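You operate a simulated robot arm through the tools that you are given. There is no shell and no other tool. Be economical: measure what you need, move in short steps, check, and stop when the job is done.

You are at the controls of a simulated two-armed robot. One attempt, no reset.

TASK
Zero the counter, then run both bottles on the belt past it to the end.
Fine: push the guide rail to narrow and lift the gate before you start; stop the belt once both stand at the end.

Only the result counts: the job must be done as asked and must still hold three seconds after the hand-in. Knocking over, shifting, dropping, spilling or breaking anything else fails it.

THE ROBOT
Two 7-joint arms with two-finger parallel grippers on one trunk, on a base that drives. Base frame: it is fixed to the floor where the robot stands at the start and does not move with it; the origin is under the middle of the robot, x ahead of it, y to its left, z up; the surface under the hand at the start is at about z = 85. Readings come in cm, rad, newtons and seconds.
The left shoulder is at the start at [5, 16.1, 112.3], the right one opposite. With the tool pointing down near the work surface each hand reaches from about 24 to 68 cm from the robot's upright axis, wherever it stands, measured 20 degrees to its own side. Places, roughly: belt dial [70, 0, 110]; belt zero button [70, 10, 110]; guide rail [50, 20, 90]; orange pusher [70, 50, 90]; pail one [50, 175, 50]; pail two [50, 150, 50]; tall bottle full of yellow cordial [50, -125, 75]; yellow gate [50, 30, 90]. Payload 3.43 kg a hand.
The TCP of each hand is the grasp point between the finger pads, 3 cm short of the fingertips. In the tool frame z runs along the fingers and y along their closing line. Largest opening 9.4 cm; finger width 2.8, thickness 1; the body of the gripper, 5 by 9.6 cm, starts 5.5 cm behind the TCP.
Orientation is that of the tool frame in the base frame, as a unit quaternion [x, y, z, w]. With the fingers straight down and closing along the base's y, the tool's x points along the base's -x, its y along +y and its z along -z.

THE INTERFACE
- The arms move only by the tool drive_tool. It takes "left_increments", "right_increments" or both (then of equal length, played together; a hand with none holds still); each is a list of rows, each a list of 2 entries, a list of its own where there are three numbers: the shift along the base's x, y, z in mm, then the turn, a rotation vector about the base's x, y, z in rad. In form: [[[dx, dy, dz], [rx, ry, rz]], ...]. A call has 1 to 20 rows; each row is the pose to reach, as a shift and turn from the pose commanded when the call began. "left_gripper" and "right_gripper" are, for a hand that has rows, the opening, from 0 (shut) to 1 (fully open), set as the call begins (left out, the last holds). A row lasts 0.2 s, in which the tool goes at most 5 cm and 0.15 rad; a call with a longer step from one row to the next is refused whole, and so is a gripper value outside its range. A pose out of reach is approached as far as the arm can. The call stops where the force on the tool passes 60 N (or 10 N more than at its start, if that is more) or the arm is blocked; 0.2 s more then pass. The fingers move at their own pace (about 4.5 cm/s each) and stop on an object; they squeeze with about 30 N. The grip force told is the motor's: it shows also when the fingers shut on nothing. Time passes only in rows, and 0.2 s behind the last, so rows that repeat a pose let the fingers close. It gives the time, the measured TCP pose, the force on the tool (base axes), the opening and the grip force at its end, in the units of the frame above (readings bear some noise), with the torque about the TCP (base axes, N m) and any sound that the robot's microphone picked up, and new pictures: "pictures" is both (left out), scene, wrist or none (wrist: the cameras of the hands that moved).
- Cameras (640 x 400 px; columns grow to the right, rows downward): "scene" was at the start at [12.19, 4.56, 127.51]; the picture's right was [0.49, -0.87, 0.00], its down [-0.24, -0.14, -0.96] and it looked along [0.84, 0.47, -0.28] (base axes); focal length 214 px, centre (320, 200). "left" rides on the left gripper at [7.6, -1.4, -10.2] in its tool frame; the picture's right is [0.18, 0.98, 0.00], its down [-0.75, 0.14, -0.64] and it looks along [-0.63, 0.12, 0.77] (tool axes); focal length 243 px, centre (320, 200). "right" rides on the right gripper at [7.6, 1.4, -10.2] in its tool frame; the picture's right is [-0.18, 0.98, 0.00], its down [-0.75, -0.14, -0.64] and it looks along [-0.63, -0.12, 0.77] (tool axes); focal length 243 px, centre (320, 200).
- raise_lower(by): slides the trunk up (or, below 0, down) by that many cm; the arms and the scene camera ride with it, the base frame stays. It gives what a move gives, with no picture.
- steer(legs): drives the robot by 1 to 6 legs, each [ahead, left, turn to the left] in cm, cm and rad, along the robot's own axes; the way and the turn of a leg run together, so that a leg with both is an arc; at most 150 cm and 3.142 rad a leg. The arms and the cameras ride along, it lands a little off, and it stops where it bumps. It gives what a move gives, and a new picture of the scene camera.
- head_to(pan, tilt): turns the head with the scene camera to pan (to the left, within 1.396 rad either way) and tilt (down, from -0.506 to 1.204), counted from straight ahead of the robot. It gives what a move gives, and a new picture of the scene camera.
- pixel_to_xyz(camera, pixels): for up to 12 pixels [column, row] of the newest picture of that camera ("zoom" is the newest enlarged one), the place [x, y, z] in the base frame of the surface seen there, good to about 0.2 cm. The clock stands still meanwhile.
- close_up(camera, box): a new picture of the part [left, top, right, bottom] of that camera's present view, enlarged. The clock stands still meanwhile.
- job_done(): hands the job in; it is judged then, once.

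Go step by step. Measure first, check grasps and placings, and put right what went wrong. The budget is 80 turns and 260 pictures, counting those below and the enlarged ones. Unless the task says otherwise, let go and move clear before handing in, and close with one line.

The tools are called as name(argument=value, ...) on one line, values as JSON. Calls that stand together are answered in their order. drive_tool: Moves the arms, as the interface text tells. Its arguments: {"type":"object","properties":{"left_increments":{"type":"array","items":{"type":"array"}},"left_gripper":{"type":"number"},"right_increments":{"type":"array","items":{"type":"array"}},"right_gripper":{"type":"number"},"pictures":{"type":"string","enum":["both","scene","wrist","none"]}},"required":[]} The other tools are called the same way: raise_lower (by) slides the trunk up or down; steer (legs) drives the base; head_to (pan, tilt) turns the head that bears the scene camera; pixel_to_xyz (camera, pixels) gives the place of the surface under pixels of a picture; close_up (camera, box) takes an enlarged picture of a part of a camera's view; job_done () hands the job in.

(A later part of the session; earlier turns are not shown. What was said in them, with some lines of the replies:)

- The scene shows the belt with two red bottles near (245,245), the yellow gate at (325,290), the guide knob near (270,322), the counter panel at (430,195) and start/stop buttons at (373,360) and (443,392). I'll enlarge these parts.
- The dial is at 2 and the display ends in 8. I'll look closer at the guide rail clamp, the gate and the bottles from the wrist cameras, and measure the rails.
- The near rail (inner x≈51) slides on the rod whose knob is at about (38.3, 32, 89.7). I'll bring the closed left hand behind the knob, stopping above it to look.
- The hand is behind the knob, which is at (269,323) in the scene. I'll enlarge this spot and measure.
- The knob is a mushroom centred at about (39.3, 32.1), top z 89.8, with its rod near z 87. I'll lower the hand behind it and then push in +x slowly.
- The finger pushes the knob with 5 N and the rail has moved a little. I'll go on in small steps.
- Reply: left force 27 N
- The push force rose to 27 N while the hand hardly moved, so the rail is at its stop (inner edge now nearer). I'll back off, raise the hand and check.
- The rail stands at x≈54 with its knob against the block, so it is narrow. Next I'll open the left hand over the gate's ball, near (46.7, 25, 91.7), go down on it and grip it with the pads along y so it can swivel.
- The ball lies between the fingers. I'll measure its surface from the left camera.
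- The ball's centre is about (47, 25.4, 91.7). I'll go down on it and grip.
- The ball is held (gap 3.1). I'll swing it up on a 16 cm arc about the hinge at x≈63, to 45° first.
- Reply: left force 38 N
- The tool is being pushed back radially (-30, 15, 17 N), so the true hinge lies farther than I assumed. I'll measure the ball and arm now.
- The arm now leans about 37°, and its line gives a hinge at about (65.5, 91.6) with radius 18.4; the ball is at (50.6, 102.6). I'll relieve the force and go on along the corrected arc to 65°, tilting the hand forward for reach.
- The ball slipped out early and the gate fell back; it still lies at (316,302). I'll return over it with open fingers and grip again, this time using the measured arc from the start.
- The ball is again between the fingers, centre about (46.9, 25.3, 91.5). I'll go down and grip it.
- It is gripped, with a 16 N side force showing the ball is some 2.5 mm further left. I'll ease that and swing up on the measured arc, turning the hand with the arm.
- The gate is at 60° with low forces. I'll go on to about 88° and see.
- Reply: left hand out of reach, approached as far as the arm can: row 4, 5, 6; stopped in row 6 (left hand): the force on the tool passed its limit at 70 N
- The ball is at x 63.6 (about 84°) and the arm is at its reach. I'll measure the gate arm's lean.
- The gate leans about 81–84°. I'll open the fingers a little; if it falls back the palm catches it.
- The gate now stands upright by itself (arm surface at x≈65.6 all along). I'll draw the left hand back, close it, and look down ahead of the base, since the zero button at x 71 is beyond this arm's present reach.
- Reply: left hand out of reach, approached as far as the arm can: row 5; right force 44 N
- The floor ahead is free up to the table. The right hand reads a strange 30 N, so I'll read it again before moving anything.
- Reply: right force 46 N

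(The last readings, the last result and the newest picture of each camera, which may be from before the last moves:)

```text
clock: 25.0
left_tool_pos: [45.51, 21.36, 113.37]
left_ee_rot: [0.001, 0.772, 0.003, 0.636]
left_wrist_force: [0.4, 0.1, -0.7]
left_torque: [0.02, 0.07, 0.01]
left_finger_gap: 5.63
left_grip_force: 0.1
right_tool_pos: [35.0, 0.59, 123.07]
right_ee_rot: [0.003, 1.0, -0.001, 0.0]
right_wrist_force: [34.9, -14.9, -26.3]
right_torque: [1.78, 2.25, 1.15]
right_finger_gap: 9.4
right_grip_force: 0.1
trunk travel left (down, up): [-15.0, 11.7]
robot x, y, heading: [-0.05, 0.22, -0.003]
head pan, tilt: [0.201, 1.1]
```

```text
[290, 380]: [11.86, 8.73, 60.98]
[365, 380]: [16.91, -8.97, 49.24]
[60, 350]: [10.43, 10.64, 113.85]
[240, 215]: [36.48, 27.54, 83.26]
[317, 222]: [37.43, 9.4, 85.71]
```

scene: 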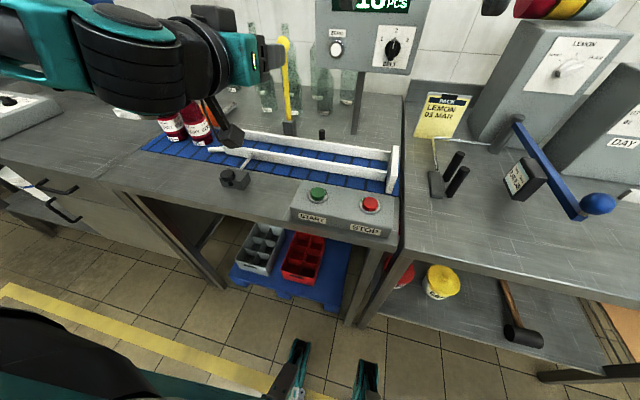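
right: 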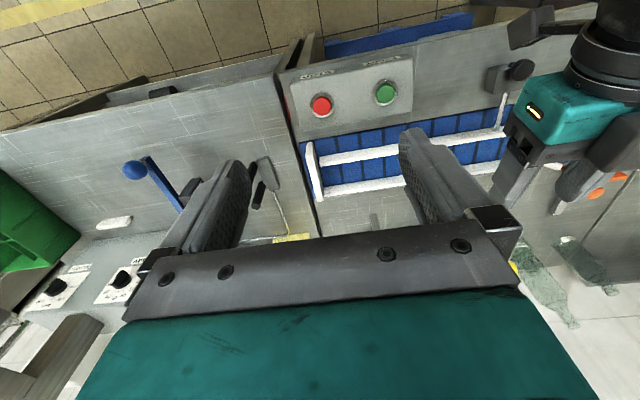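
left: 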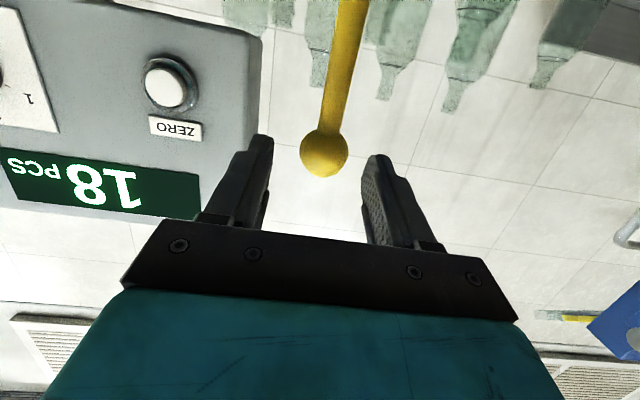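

The tilted head seems to press on the right gripper. I'll lift the head back; the table edge is at x≈36 and the robot's front at x≈17, so there is room to drive 8 cm.

head_to(pan=0.2, tilt=0.28)

steer(legs=[[9, 0, 0]])

```text
clock: 26.2
left_tool_pos: [45.5, 21.36, 113.5]
left_ee_rot: [0.001, 0.772, 0.002, 0.636]
left_wrist_force: [0.4, -0.9, -0.1]
left_torque: [-0.02, 0.03, 0.0]
left_finger_gap: 5.64
left_grip_force: 0.1
right_tool_pos: [34.66, 0.63, 123.18]
right_ee_rot: [0.0, 1.0, 0.001, 0.0]
right_wrist_force: [-0.7, -0.3, -0.4]
right_torque: [0.0, 0.0, 0.0]
right_finger_gap: 9.39
right_grip_force: 0.1
trunk travel left (down, up): [-15.0, 11.7]
robot x, y, heading: [0.14, -0.35, -0.005]
head pan, tilt: [0.201, 0.279]
```

scene: 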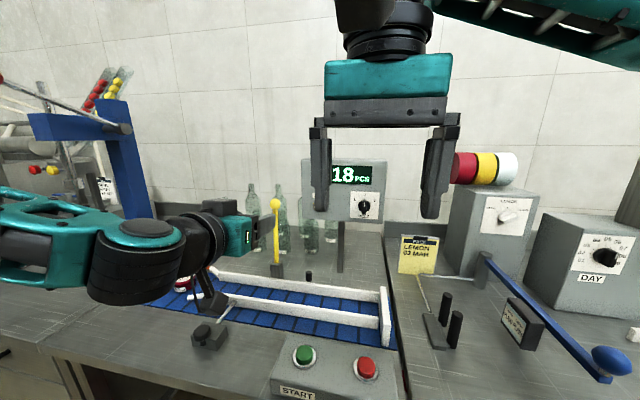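

```text
clock: 27.3
left_tool_pos: [52.03, 21.84, 113.51]
left_ee_rot: [-0.002, 0.771, 0.004, 0.637]
left_wrist_force: [-0.5, -0.1, 0.5]
left_torque: [0.01, 0.01, 0.0]
left_finger_gap: 5.62
left_grip_force: 0.2
right_tool_pos: [41.16, 1.07, 123.21]
right_ee_rot: [0.0, 1.0, 0.001, -0.001]
right_wrist_force: [0.0, 0.2, 0.7]
right_torque: [-0.02, -0.03, 0.01]
right_finger_gap: 9.41
right_grip_force: 0.0
trunk travel left (down, up): [-15.0, 11.7]
robot x, y, heading: [6.8, 0.07, -0.0]
head pan, tilt: [0.201, 0.279]
stopped in leg 1: the robot was blocked; the commanded pose is now the measured one
```

scene: 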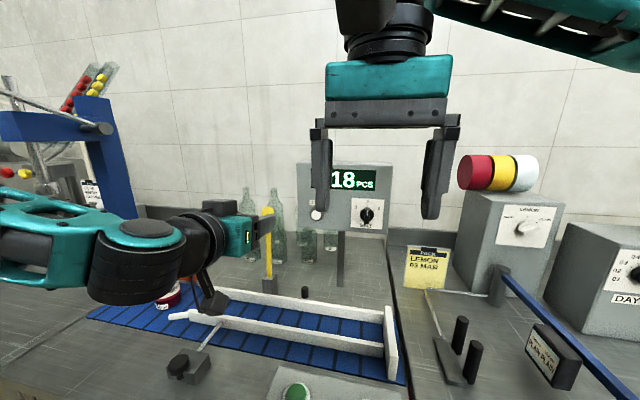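

The base stopped 6.8 cm ahead, which is enough reach. I'll measure the zero button from the left camera and look at it.

close_up(camera="left", box=[0, 0, 640, 400])

close_up(camera="scene", box=[230, 150, 422, 270])

pixel_to_xyz(camera="scene", pixels=[[316, 214], [306, 214], [324, 224], [303, 170], [306, 224], [387, 200], [367, 214]])

```text
1.00 times, centred on (320, 200) of left (not enlarged: the box is as wide or as high as the picture)
```

zoom: 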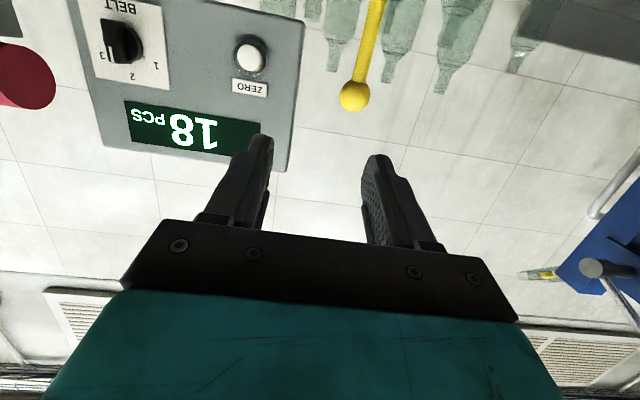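

```text
3.33 times, centred on (326, 210) of scene
```

zoom: 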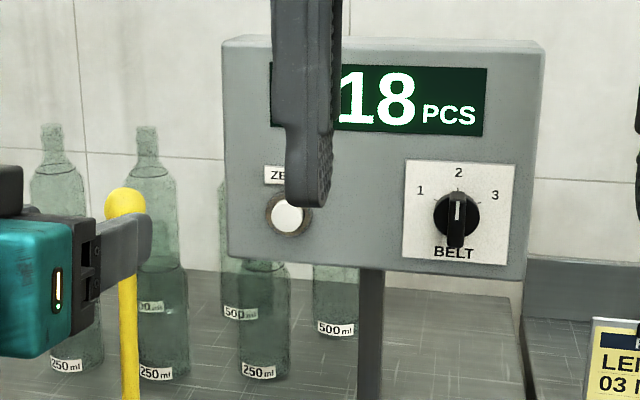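

```text
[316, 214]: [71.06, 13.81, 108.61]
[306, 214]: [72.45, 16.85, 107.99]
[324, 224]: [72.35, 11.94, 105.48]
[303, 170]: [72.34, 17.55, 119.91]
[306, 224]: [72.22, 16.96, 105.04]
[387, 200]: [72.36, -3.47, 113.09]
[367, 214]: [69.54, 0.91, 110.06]
```

The panel face is at x 72.3 and the zero button's front at (71.0, 13.9, 108.5). I'll shut the left hand and bring its tips just before the button, moving the right hand aside.

drive_tool(left_increments=[[[0, -30, -15], [0, 0, 0]], [[0, -60, -30], [0, 0, 0]], [[0, -79, -43], [0, 0, 0]], [[40, -79, -43], [0, 0, 0]], [[80, -79, -43], [0, 0, 0]], [[120, -79, -43], [0, 0, 0]], [[145, -79, -43], [0, 0, 0]]], right_increments=[[[0, -40, 0], [0, 0, 0]], [[0, -80, 0], [0, 0, 0]], [[0, -100, 0], [0, 0, 0]], [[0, -100, 0], [0, 0, 0]], [[0, -100, 0], [0, 0, 0]], [[0, -100, 0], [0, 0, 0]], [[0, -100, 0], [0, 0, 0]]], left_gripper=0)

close_up(camera="scene", box=[230, 150, 422, 270])

```text
clock: 28.9
left_tool_pos: [66.76, 14.06, 109.16]
left_ee_rot: [-0.001, 0.771, 0.004, 0.637]
left_wrist_force: [0.1, 0.5, -0.2]
left_torque: [-0.02, 0.01, 0.01]
left_finger_gap: 0.0
left_grip_force: 30.4
right_tool_pos: [41.38, -8.88, 123.24]
right_ee_rot: [-0.001, 1.0, 0.001, -0.001]
right_wrist_force: [0.0, 0.5, -0.2]
right_torque: [0.03, -0.03, -0.01]
right_finger_gap: 9.42
right_grip_force: 0.1
trunk travel left (down, up): [-15.0, 11.7]
robot x, y, heading: [6.28, 0.1, 0.006]
head pan, tilt: [0.201, 0.279]
```

scene: 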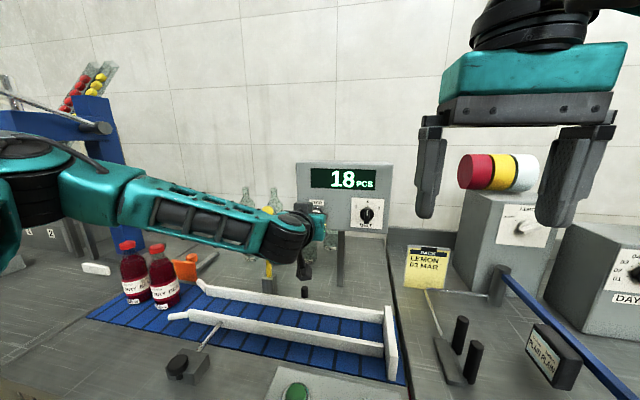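
right: 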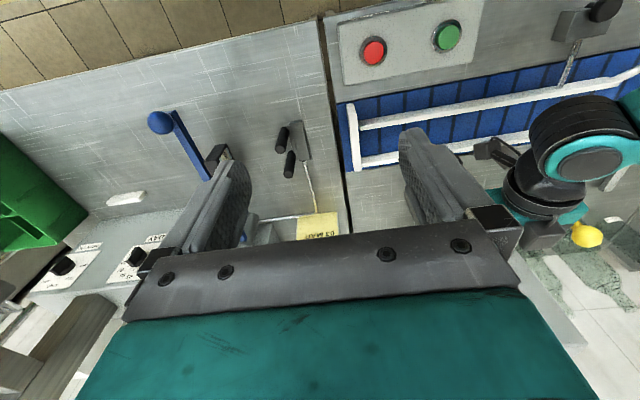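
left: 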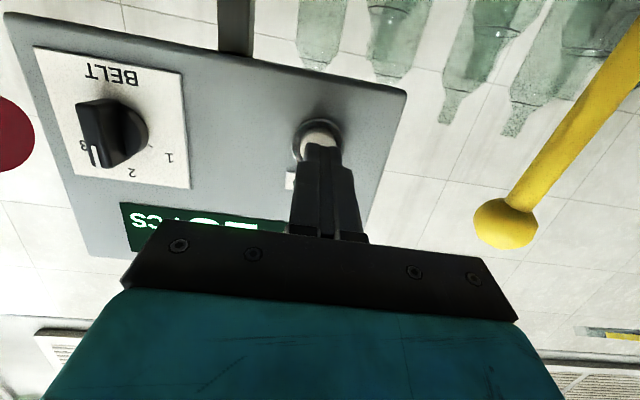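

```text
3.33 times, centred on (326, 210) of scene
```

zoom: 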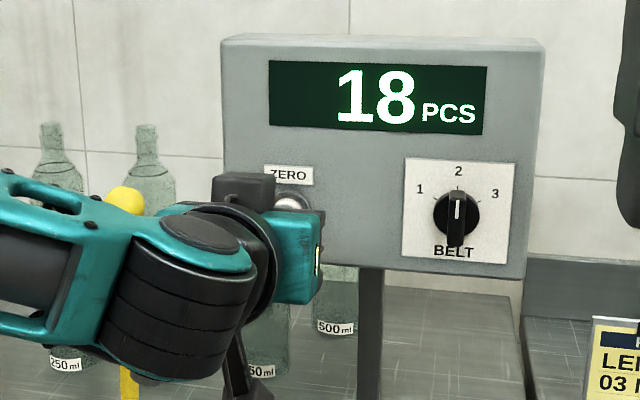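

The tips line up with the white button at (318,140) in the left view. I'll press in small steps and draw back.

drive_tool(left_increments=[[[6, 0, 0], [0, 0, 0]], [[10, 0, 0], [0, 0, 0]], [[13, 0, 0], [0, 0, 0]], [[16, 0, 0], [0, 0, 0]], [[19, 0, 0], [0, 0, 0]], [[0, 0, 0], [0, 0, 0]]], pictures="scene")

close_up(camera="scene", box=[230, 150, 422, 270])

```text
clock: 30.3
left_tool_pos: [66.66, 13.95, 109.22]
left_ee_rot: [-0.001, 0.772, 0.004, 0.636]
left_wrist_force: [0.1, 0.3, -0.3]
left_torque: [0.01, 0.01, 0.01]
left_finger_gap: 0.0
left_grip_force: 30.0
right_tool_pos: [41.36, -8.98, 123.13]
right_ee_rot: [-0.001, 1.0, 0.001, 0.0]
right_wrist_force: [-0.1, -0.6, 0.1]
right_torque: [-0.03, -0.04, -0.01]
right_finger_gap: 9.39
right_grip_force: 0.1
trunk travel left (down, up): [-15.0, 11.7]
robot x, y, heading: [6.54, 0.09, 0.004]
head pan, tilt: [0.201, 0.279]
heard: click
```

scene: 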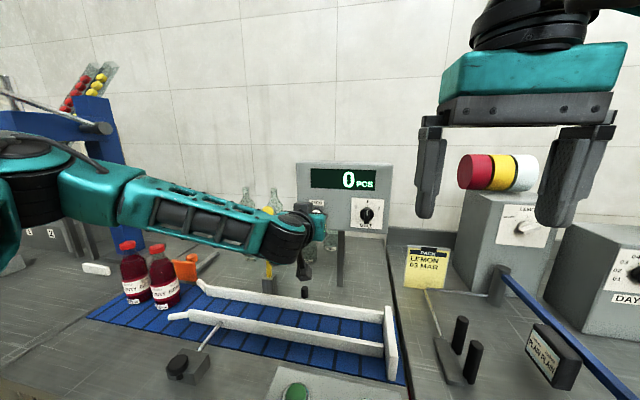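

```text
3.33 times, centred on (326, 210) of scene
```

zoom: 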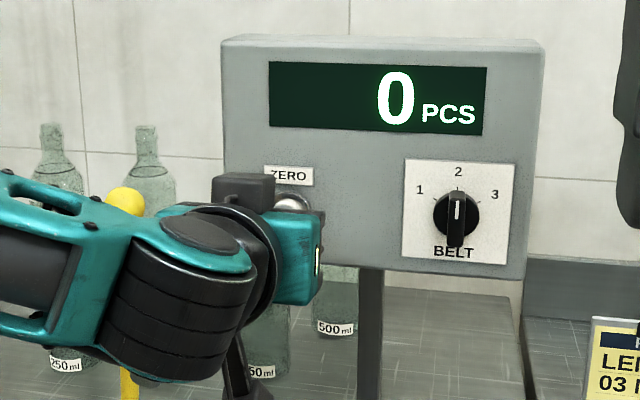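

The counter shows 0 after a click. Now I'll draw the left hand back and up, out of the way.

drive_tool(left_increments=[[[-40, 0, 0], [0, 0, 0]], [[-80, 0, 5], [0, 0, 0]], [[-120, 10, 10], [0, 0, 0]], [[-150, 20, 30], [0, 0.13, 0]], [[-180, 35, 50], [0, 0.26, 0]], [[-210, 50, 70], [0, 0.4, 0]], [[-235, 65, 90], [0, 0.53, 0]], [[-260, 80, 110], [0, 0.67, 0]], [[-280, 95, 125], [0, 0.8, 0]], [[-300, 110, 135], [0, 0.94, 0]], [[-320, 120, 145], [0, 1.08, 0]], [[-340, 125, 155], [0, 1.22, 0]], [[-355, 130, 160], [0, 1.36, 0]]], pictures="scene")

pixel_to_xyz(camera="scene", pixels=[[296, 392], [130, 247], [157, 250], [390, 330], [130, 295], [157, 300]])

```text
clock: 33.1
left_tool_pos: [31.1, 26.99, 125.4]
left_ee_rot: [0.002, 1.0, 0.004, 0.009]
left_wrist_force: [-0.2, 0.2, -0.7]
left_torque: [0.0, -0.03, -0.03]
left_finger_gap: 0.01
left_grip_force: 29.9
right_tool_pos: [41.38, -8.91, 123.17]
right_ee_rot: [-0.001, 1.0, 0.001, -0.001]
right_wrist_force: [-0.5, -0.2, 0.6]
right_torque: [0.01, 0.0, -0.03]
right_finger_gap: 9.39
right_grip_force: 0.1
trunk travel left (down, up): [-15.0, 11.7]
robot x, y, heading: [6.82, 0.22, 0.004]
head pan, tilt: [0.201, 0.279]
```

scene: 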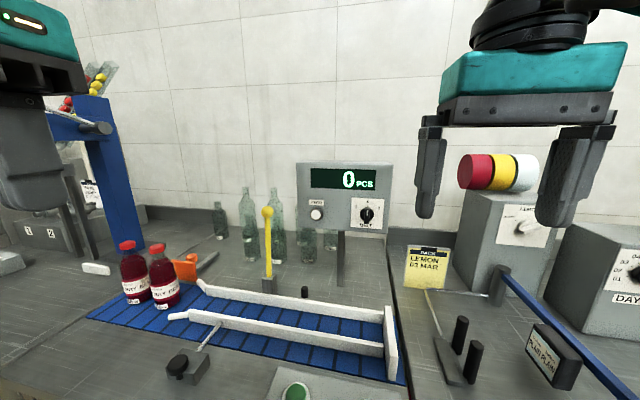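

```text
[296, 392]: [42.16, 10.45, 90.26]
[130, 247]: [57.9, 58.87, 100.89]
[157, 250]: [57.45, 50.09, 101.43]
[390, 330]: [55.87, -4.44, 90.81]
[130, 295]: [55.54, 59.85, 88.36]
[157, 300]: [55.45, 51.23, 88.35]
```

All is set: gate upright, rail narrow, counter 0, both bottles upright. I'll bring the closed right hand above the green button at (42, 10.5, 90.3).

drive_tool(right_increments=[[[2, 45, 0], [0, 0, 0]], [[4, 90, 0], [0, 0, 0]], [[5, 135, -20], [0, 0, 0]], [[5, 175, -50], [0, 0, 0]], [[5, 194, -90], [0, 0, 0]], [[5, 194, -130], [0, 0, 0]], [[5, 194, -170], [0, 0, 0]], [[5, 194, -210], [0, 0, 0]], [[5, 194, -250], [0, 0, 0]], [[5, 194, -272], [0, 0, 0]]], right_gripper=0)

```text
clock: 35.3
left_tool_pos: [31.14, 26.83, 125.25]
left_ee_rot: [0.001, 1.0, 0.005, 0.01]
left_wrist_force: [-0.3, -0.5, -0.2]
left_torque: [-0.01, -0.03, 0.0]
left_finger_gap: 0.0
left_grip_force: 29.9
right_tool_pos: [41.93, 10.28, 95.95]
right_ee_rot: [0.0, 1.0, 0.001, 0.0]
right_wrist_force: [0.1, 0.0, 0.1]
right_torque: [0.01, -0.04, 0.0]
right_finger_gap: 0.0
right_grip_force: 30.1
trunk travel left (down, up): [-15.0, 11.7]
robot x, y, heading: [6.83, 0.19, 0.005]
head pan, tilt: [0.201, 0.279]
```

scene: 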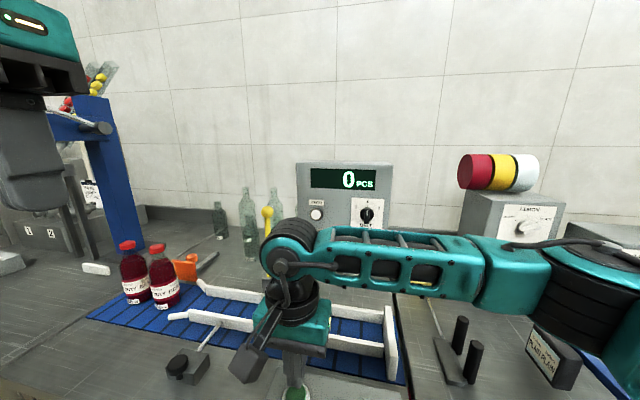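
right: 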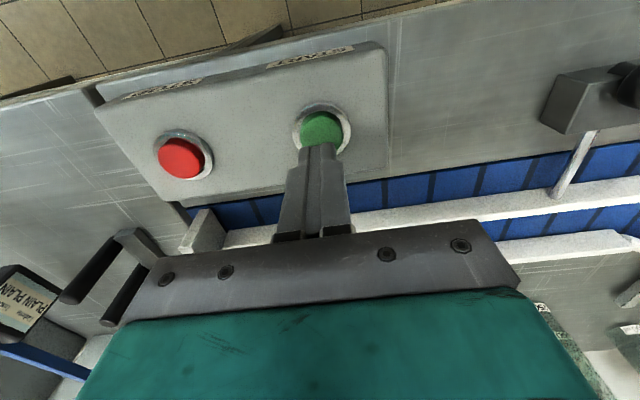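

The fingers are lined up over the green button. I'll press it, rise, and move straight to hover over the red one, then look at the bottles.

drive_tool(right_increments=[[[0, 2, -22], [0, 0, 0]], [[0, 2, -28], [0, 0, 0]], [[0, 2, -32], [0, 0, 0]], [[0, 2, -35], [0, 0, 0]], [[0, 2, -5], [0, 0, 0]], [[0, -40, 0], [0, 0, 0]], [[0, -80, 0], [0, 0, 0]], [[0, -108, 0], [0, 0, 0]]])

```text
clock: 37.1
left_tool_pos: [31.04, 26.97, 125.27]
left_ee_rot: [0.003, 1.0, 0.005, 0.01]
left_wrist_force: [-0.3, 0.4, 0.6]
left_torque: [-0.01, -0.01, 0.02]
left_finger_gap: 0.0
left_grip_force: 30.3
right_tool_pos: [41.81, -0.48, 95.93]
right_ee_rot: [-0.002, 1.0, 0.001, -0.001]
right_wrist_force: [-0.3, -0.4, -0.6]
right_torque: [-0.02, -0.02, -0.03]
right_finger_gap: 0.0
right_grip_force: 30.0
trunk travel left (down, up): [-15.0, 11.7]
robot x, y, heading: [6.71, -0.02, 0.008]
head pan, tilt: [0.201, 0.279]
heard: click
```

scene: 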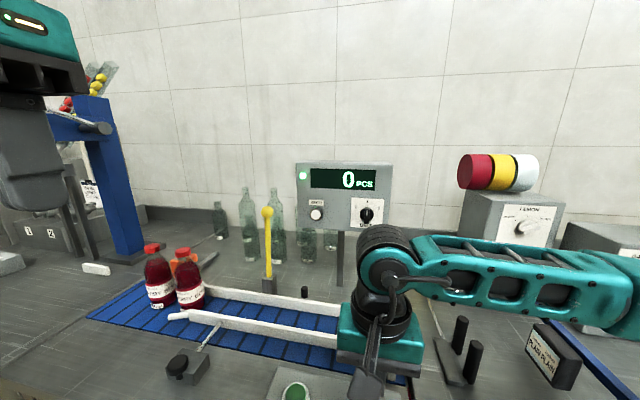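
right: 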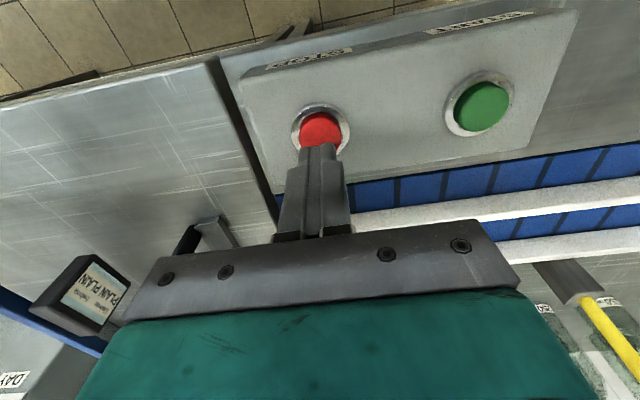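

The belt runs and the bottles move upright into the guide. I'll wait 2 s hovering over the red button and look.

drive_tool(right_increments=[[[0, 0, 0], [0, 0, 0]], [[0, 0, 0], [0, 0, 0]], [[0, 0, 0], [0, 0, 0]], [[0, 0, 0], [0, 0, 0]], [[0, 0, 0], [0, 0, 0]], [[0, 0, 0], [0, 0, 0]], [[0, 0, 0], [0, 0, 0]], [[0, 0, 0], [0, 0, 0]]], pictures="scene")

```text
clock: 38.9
left_tool_pos: [31.04, 26.97, 125.25]
left_ee_rot: [0.001, 1.0, 0.004, 0.009]
left_wrist_force: [-0.2, 0.5, 0.3]
left_torque: [0.01, 0.0, 0.03]
left_finger_gap: 0.0
left_grip_force: 29.9
right_tool_pos: [41.94, -0.38, 96.08]
right_ee_rot: [-0.002, 1.0, 0.001, 0.0]
right_wrist_force: [-0.1, -0.1, 0.1]
right_torque: [0.02, 0.03, 0.02]
right_finger_gap: 0.01
right_grip_force: 30.1
trunk travel left (down, up): [-15.0, 11.7]
robot x, y, heading: [6.54, 0.5, -0.0]
head pan, tilt: [0.201, 0.279]
```

scene: 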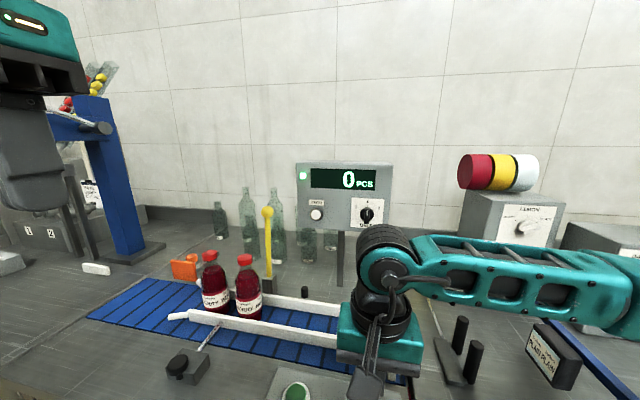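

pixel_to_xyz(camera="scene", pixels=[[245, 262], [210, 260]])

drive_tool(right_increments=[[[0, 0, 0], [0, 0, 0]], [[0, 0, 0], [0, 0, 0]], [[0, 0, 0], [0, 0, 0]], [[0, 0, 0], [0, 0, 0]], [[0, 0, 0], [0, 0, 0]], [[0, 0, 0], [0, 0, 0]], [[0, 0, 0], [0, 0, 0]], [[0, 0, 0], [0, 0, 0]]], pictures="scene")

```text
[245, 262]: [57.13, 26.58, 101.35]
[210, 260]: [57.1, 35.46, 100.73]
```

```text
clock: 40.7
left_tool_pos: [30.99, 26.87, 125.33]
left_ee_rot: [0.001, 1.0, 0.004, 0.009]
left_wrist_force: [0.4, 0.3, 0.7]
left_torque: [0.02, -0.01, 0.03]
left_finger_gap: 0.0
left_grip_force: 30.0
right_tool_pos: [41.88, -0.48, 96.07]
right_ee_rot: [-0.001, 1.0, 0.001, -0.001]
right_wrist_force: [-0.5, -1.7, 0.1]
right_torque: [0.0, -0.01, -0.02]
right_finger_gap: 0.0
right_grip_force: 30.1
trunk travel left (down, up): [-15.0, 11.7]
robot x, y, heading: [6.71, -0.02, 0.003]
head pan, tilt: [0.201, 0.279]
```

scene: 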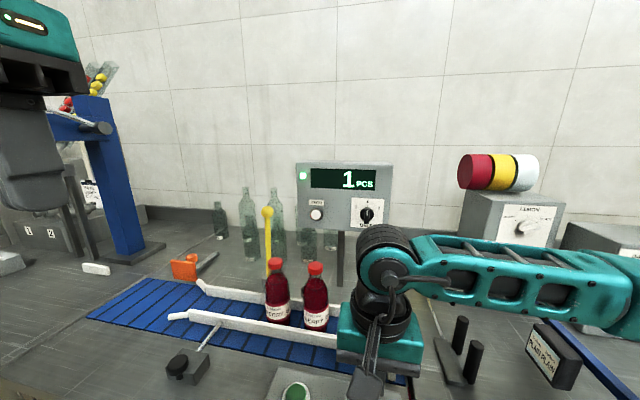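

The counter shows 1, the leading bottle is past y≈13 at about 7–8 cm/s. I'll wait some 1.8 s more and look.

drive_tool(right_increments=[[[0, 0, 0], [0, 0, 0]], [[0, 0, 0], [0, 0, 0]], [[0, 0, 0], [0, 0, 0]], [[0, 0, 0], [0, 0, 0]], [[0, 0, 0], [0, 0, 0]], [[0, 0, 0], [0, 0, 0]], [[0, 0, 0], [0, 0, 0]], [[0, 0, 0], [0, 0, 0]]])

```text
clock: 42.5
left_tool_pos: [30.93, 26.95, 125.21]
left_ee_rot: [0.002, 1.0, 0.004, 0.01]
left_wrist_force: [-0.4, 0.1, -0.1]
left_torque: [0.03, 0.01, -0.01]
left_finger_gap: 0.0
left_grip_force: 30.2
right_tool_pos: [41.85, -0.51, 95.94]
right_ee_rot: [-0.001, 1.0, 0.0, -0.001]
right_wrist_force: [-0.3, -0.9, -0.5]
right_torque: [0.0, 0.0, -0.03]
right_finger_gap: 0.0
right_grip_force: 30.4
trunk travel left (down, up): [-15.0, 11.7]
robot x, y, heading: [6.64, 0.39, 0.007]
head pan, tilt: [0.201, 0.279]
```

scene: 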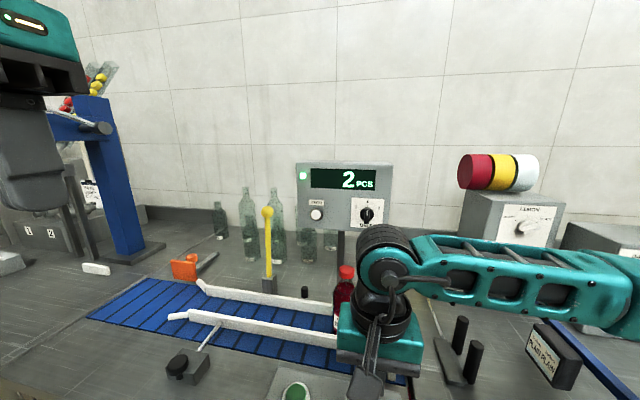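
right: 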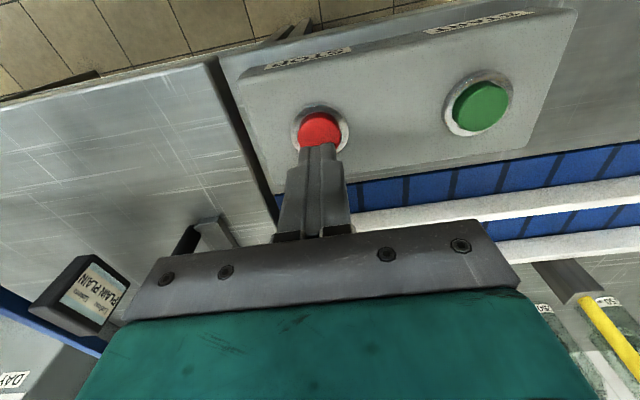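

pixel_to_xyz(camera="scene", pixels=[[346, 272], [342, 290]])

```text
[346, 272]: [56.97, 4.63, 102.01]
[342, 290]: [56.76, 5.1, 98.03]
```

The counter shows 2 and the second bottle is at y≈4.7, up against the first at the end. I'll press the red button now.

drive_tool(right_increments=[[[0, 0, -22], [0, 0, 0]], [[0, 0, -28], [0, 0, 0]], [[0, 0, -32], [0, 0, 0]], [[0, 0, -35], [0, 0, 0]], [[0, 0, -5], [0, 0, 0]], [[0, 0, 20], [0, 0, 0]]], pictures="scene")

```text
clock: 43.9
left_tool_pos: [31.08, 27.03, 125.29]
left_ee_rot: [0.003, 1.0, 0.004, 0.01]
left_wrist_force: [0.8, -1.3, -0.3]
left_torque: [0.02, 0.01, -0.03]
left_finger_gap: 0.0
left_grip_force: 29.7
right_tool_pos: [41.98, -0.32, 98.03]
right_ee_rot: [0.0, 1.0, 0.001, -0.001]
right_wrist_force: [-0.5, -0.5, -0.8]
right_torque: [0.02, -0.01, 0.02]
right_finger_gap: 0.01
right_grip_force: 29.9
trunk travel left (down, up): [-15.0, 11.7]
robot x, y, heading: [6.54, 0.16, 0.004]
head pan, tilt: [0.201, 0.279]
heard: click
```

scene: 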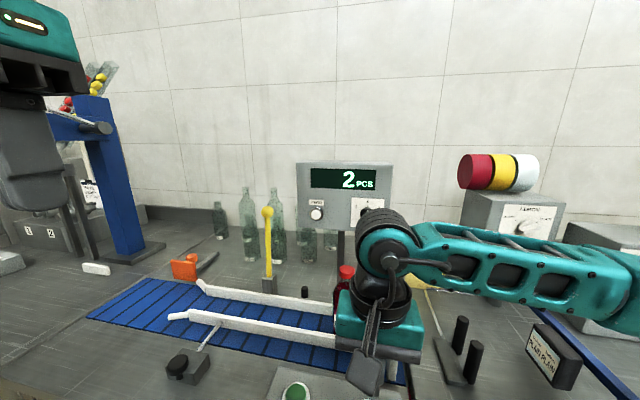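

The lamp is off after a click, so the belt has stopped. I'll raise the right hand and draw it aside to check both bottles.

drive_tool(right_increments=[[[0, 0, 50], [0, 0, 0]], [[0, 0, 100], [0, 0, 0]], [[0, 0, 150], [0, 0, 0]], [[0, 0, 200], [0, 0, 0]], [[0, 0, 250], [0, 0, 0]], [[-20, -40, 250], [0, 0, 0]], [[-40, -85, 250], [0, 0, 0]], [[-50, -120, 250], [0, 0, 0]]])

close_up(camera="scene", box=[160, 220, 448, 400])

```text
clock: 45.7
left_tool_pos: [31.04, 26.99, 125.28]
left_ee_rot: [0.002, 1.0, 0.004, 0.009]
left_wrist_force: [0.1, 0.8, -0.4]
left_torque: [0.04, -0.01, 0.01]
left_finger_gap: 0.0
left_grip_force: 29.8
right_tool_pos: [36.87, -12.31, 122.91]
right_ee_rot: [-0.001, 1.0, 0.001, -0.001]
right_wrist_force: [-0.5, 0.6, -0.5]
right_torque: [0.03, -0.04, -0.06]
right_finger_gap: 0.0
right_grip_force: 30.2
trunk travel left (down, up): [-15.0, 11.7]
robot x, y, heading: [6.54, -0.02, 0.005]
head pan, tilt: [0.201, 0.279]
```

scene: 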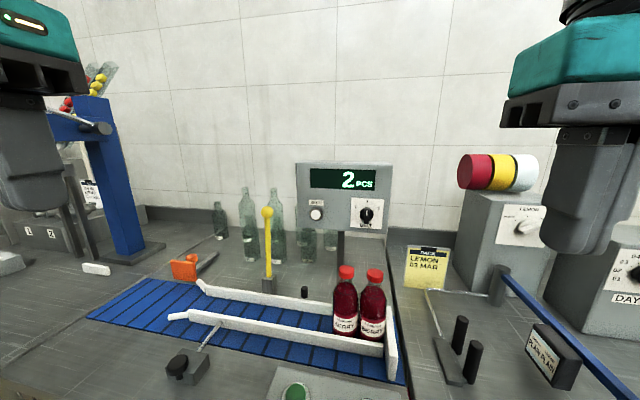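
right: 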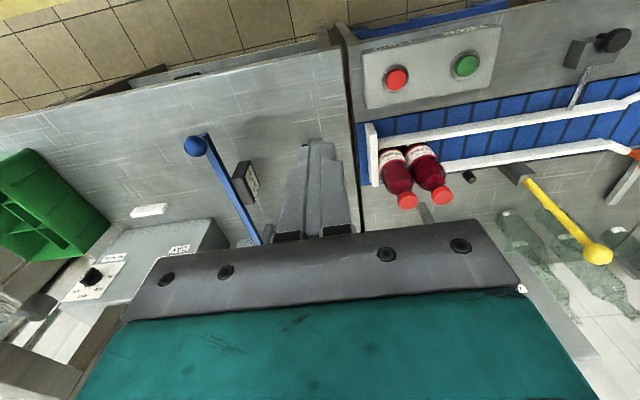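

```text
2.22 times, centred on (304, 310) of scene
```

zoom: 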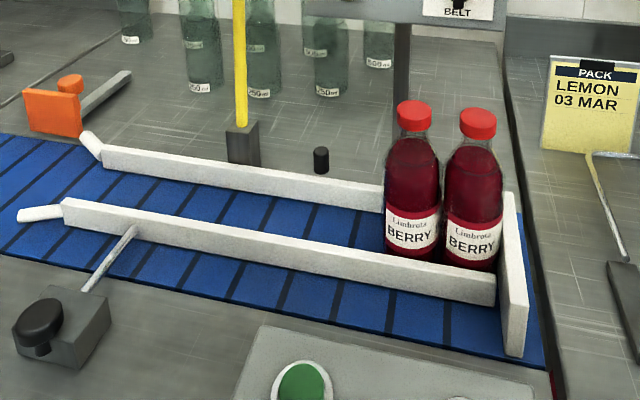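

Both bottles stand upright together against the end stop (caps at (346,272) and (374,275)). The counter reads 2, the lamp is off, the gate is up, the rail is narrow and both hands are clear, so I'm handing in.

job_done()

```text
The job is handed in.
```

The counter was zeroed, and with the rail narrowed and the gate up, both bottles ran past it (it reads 2) and stand upright at the end with the belt stopped.
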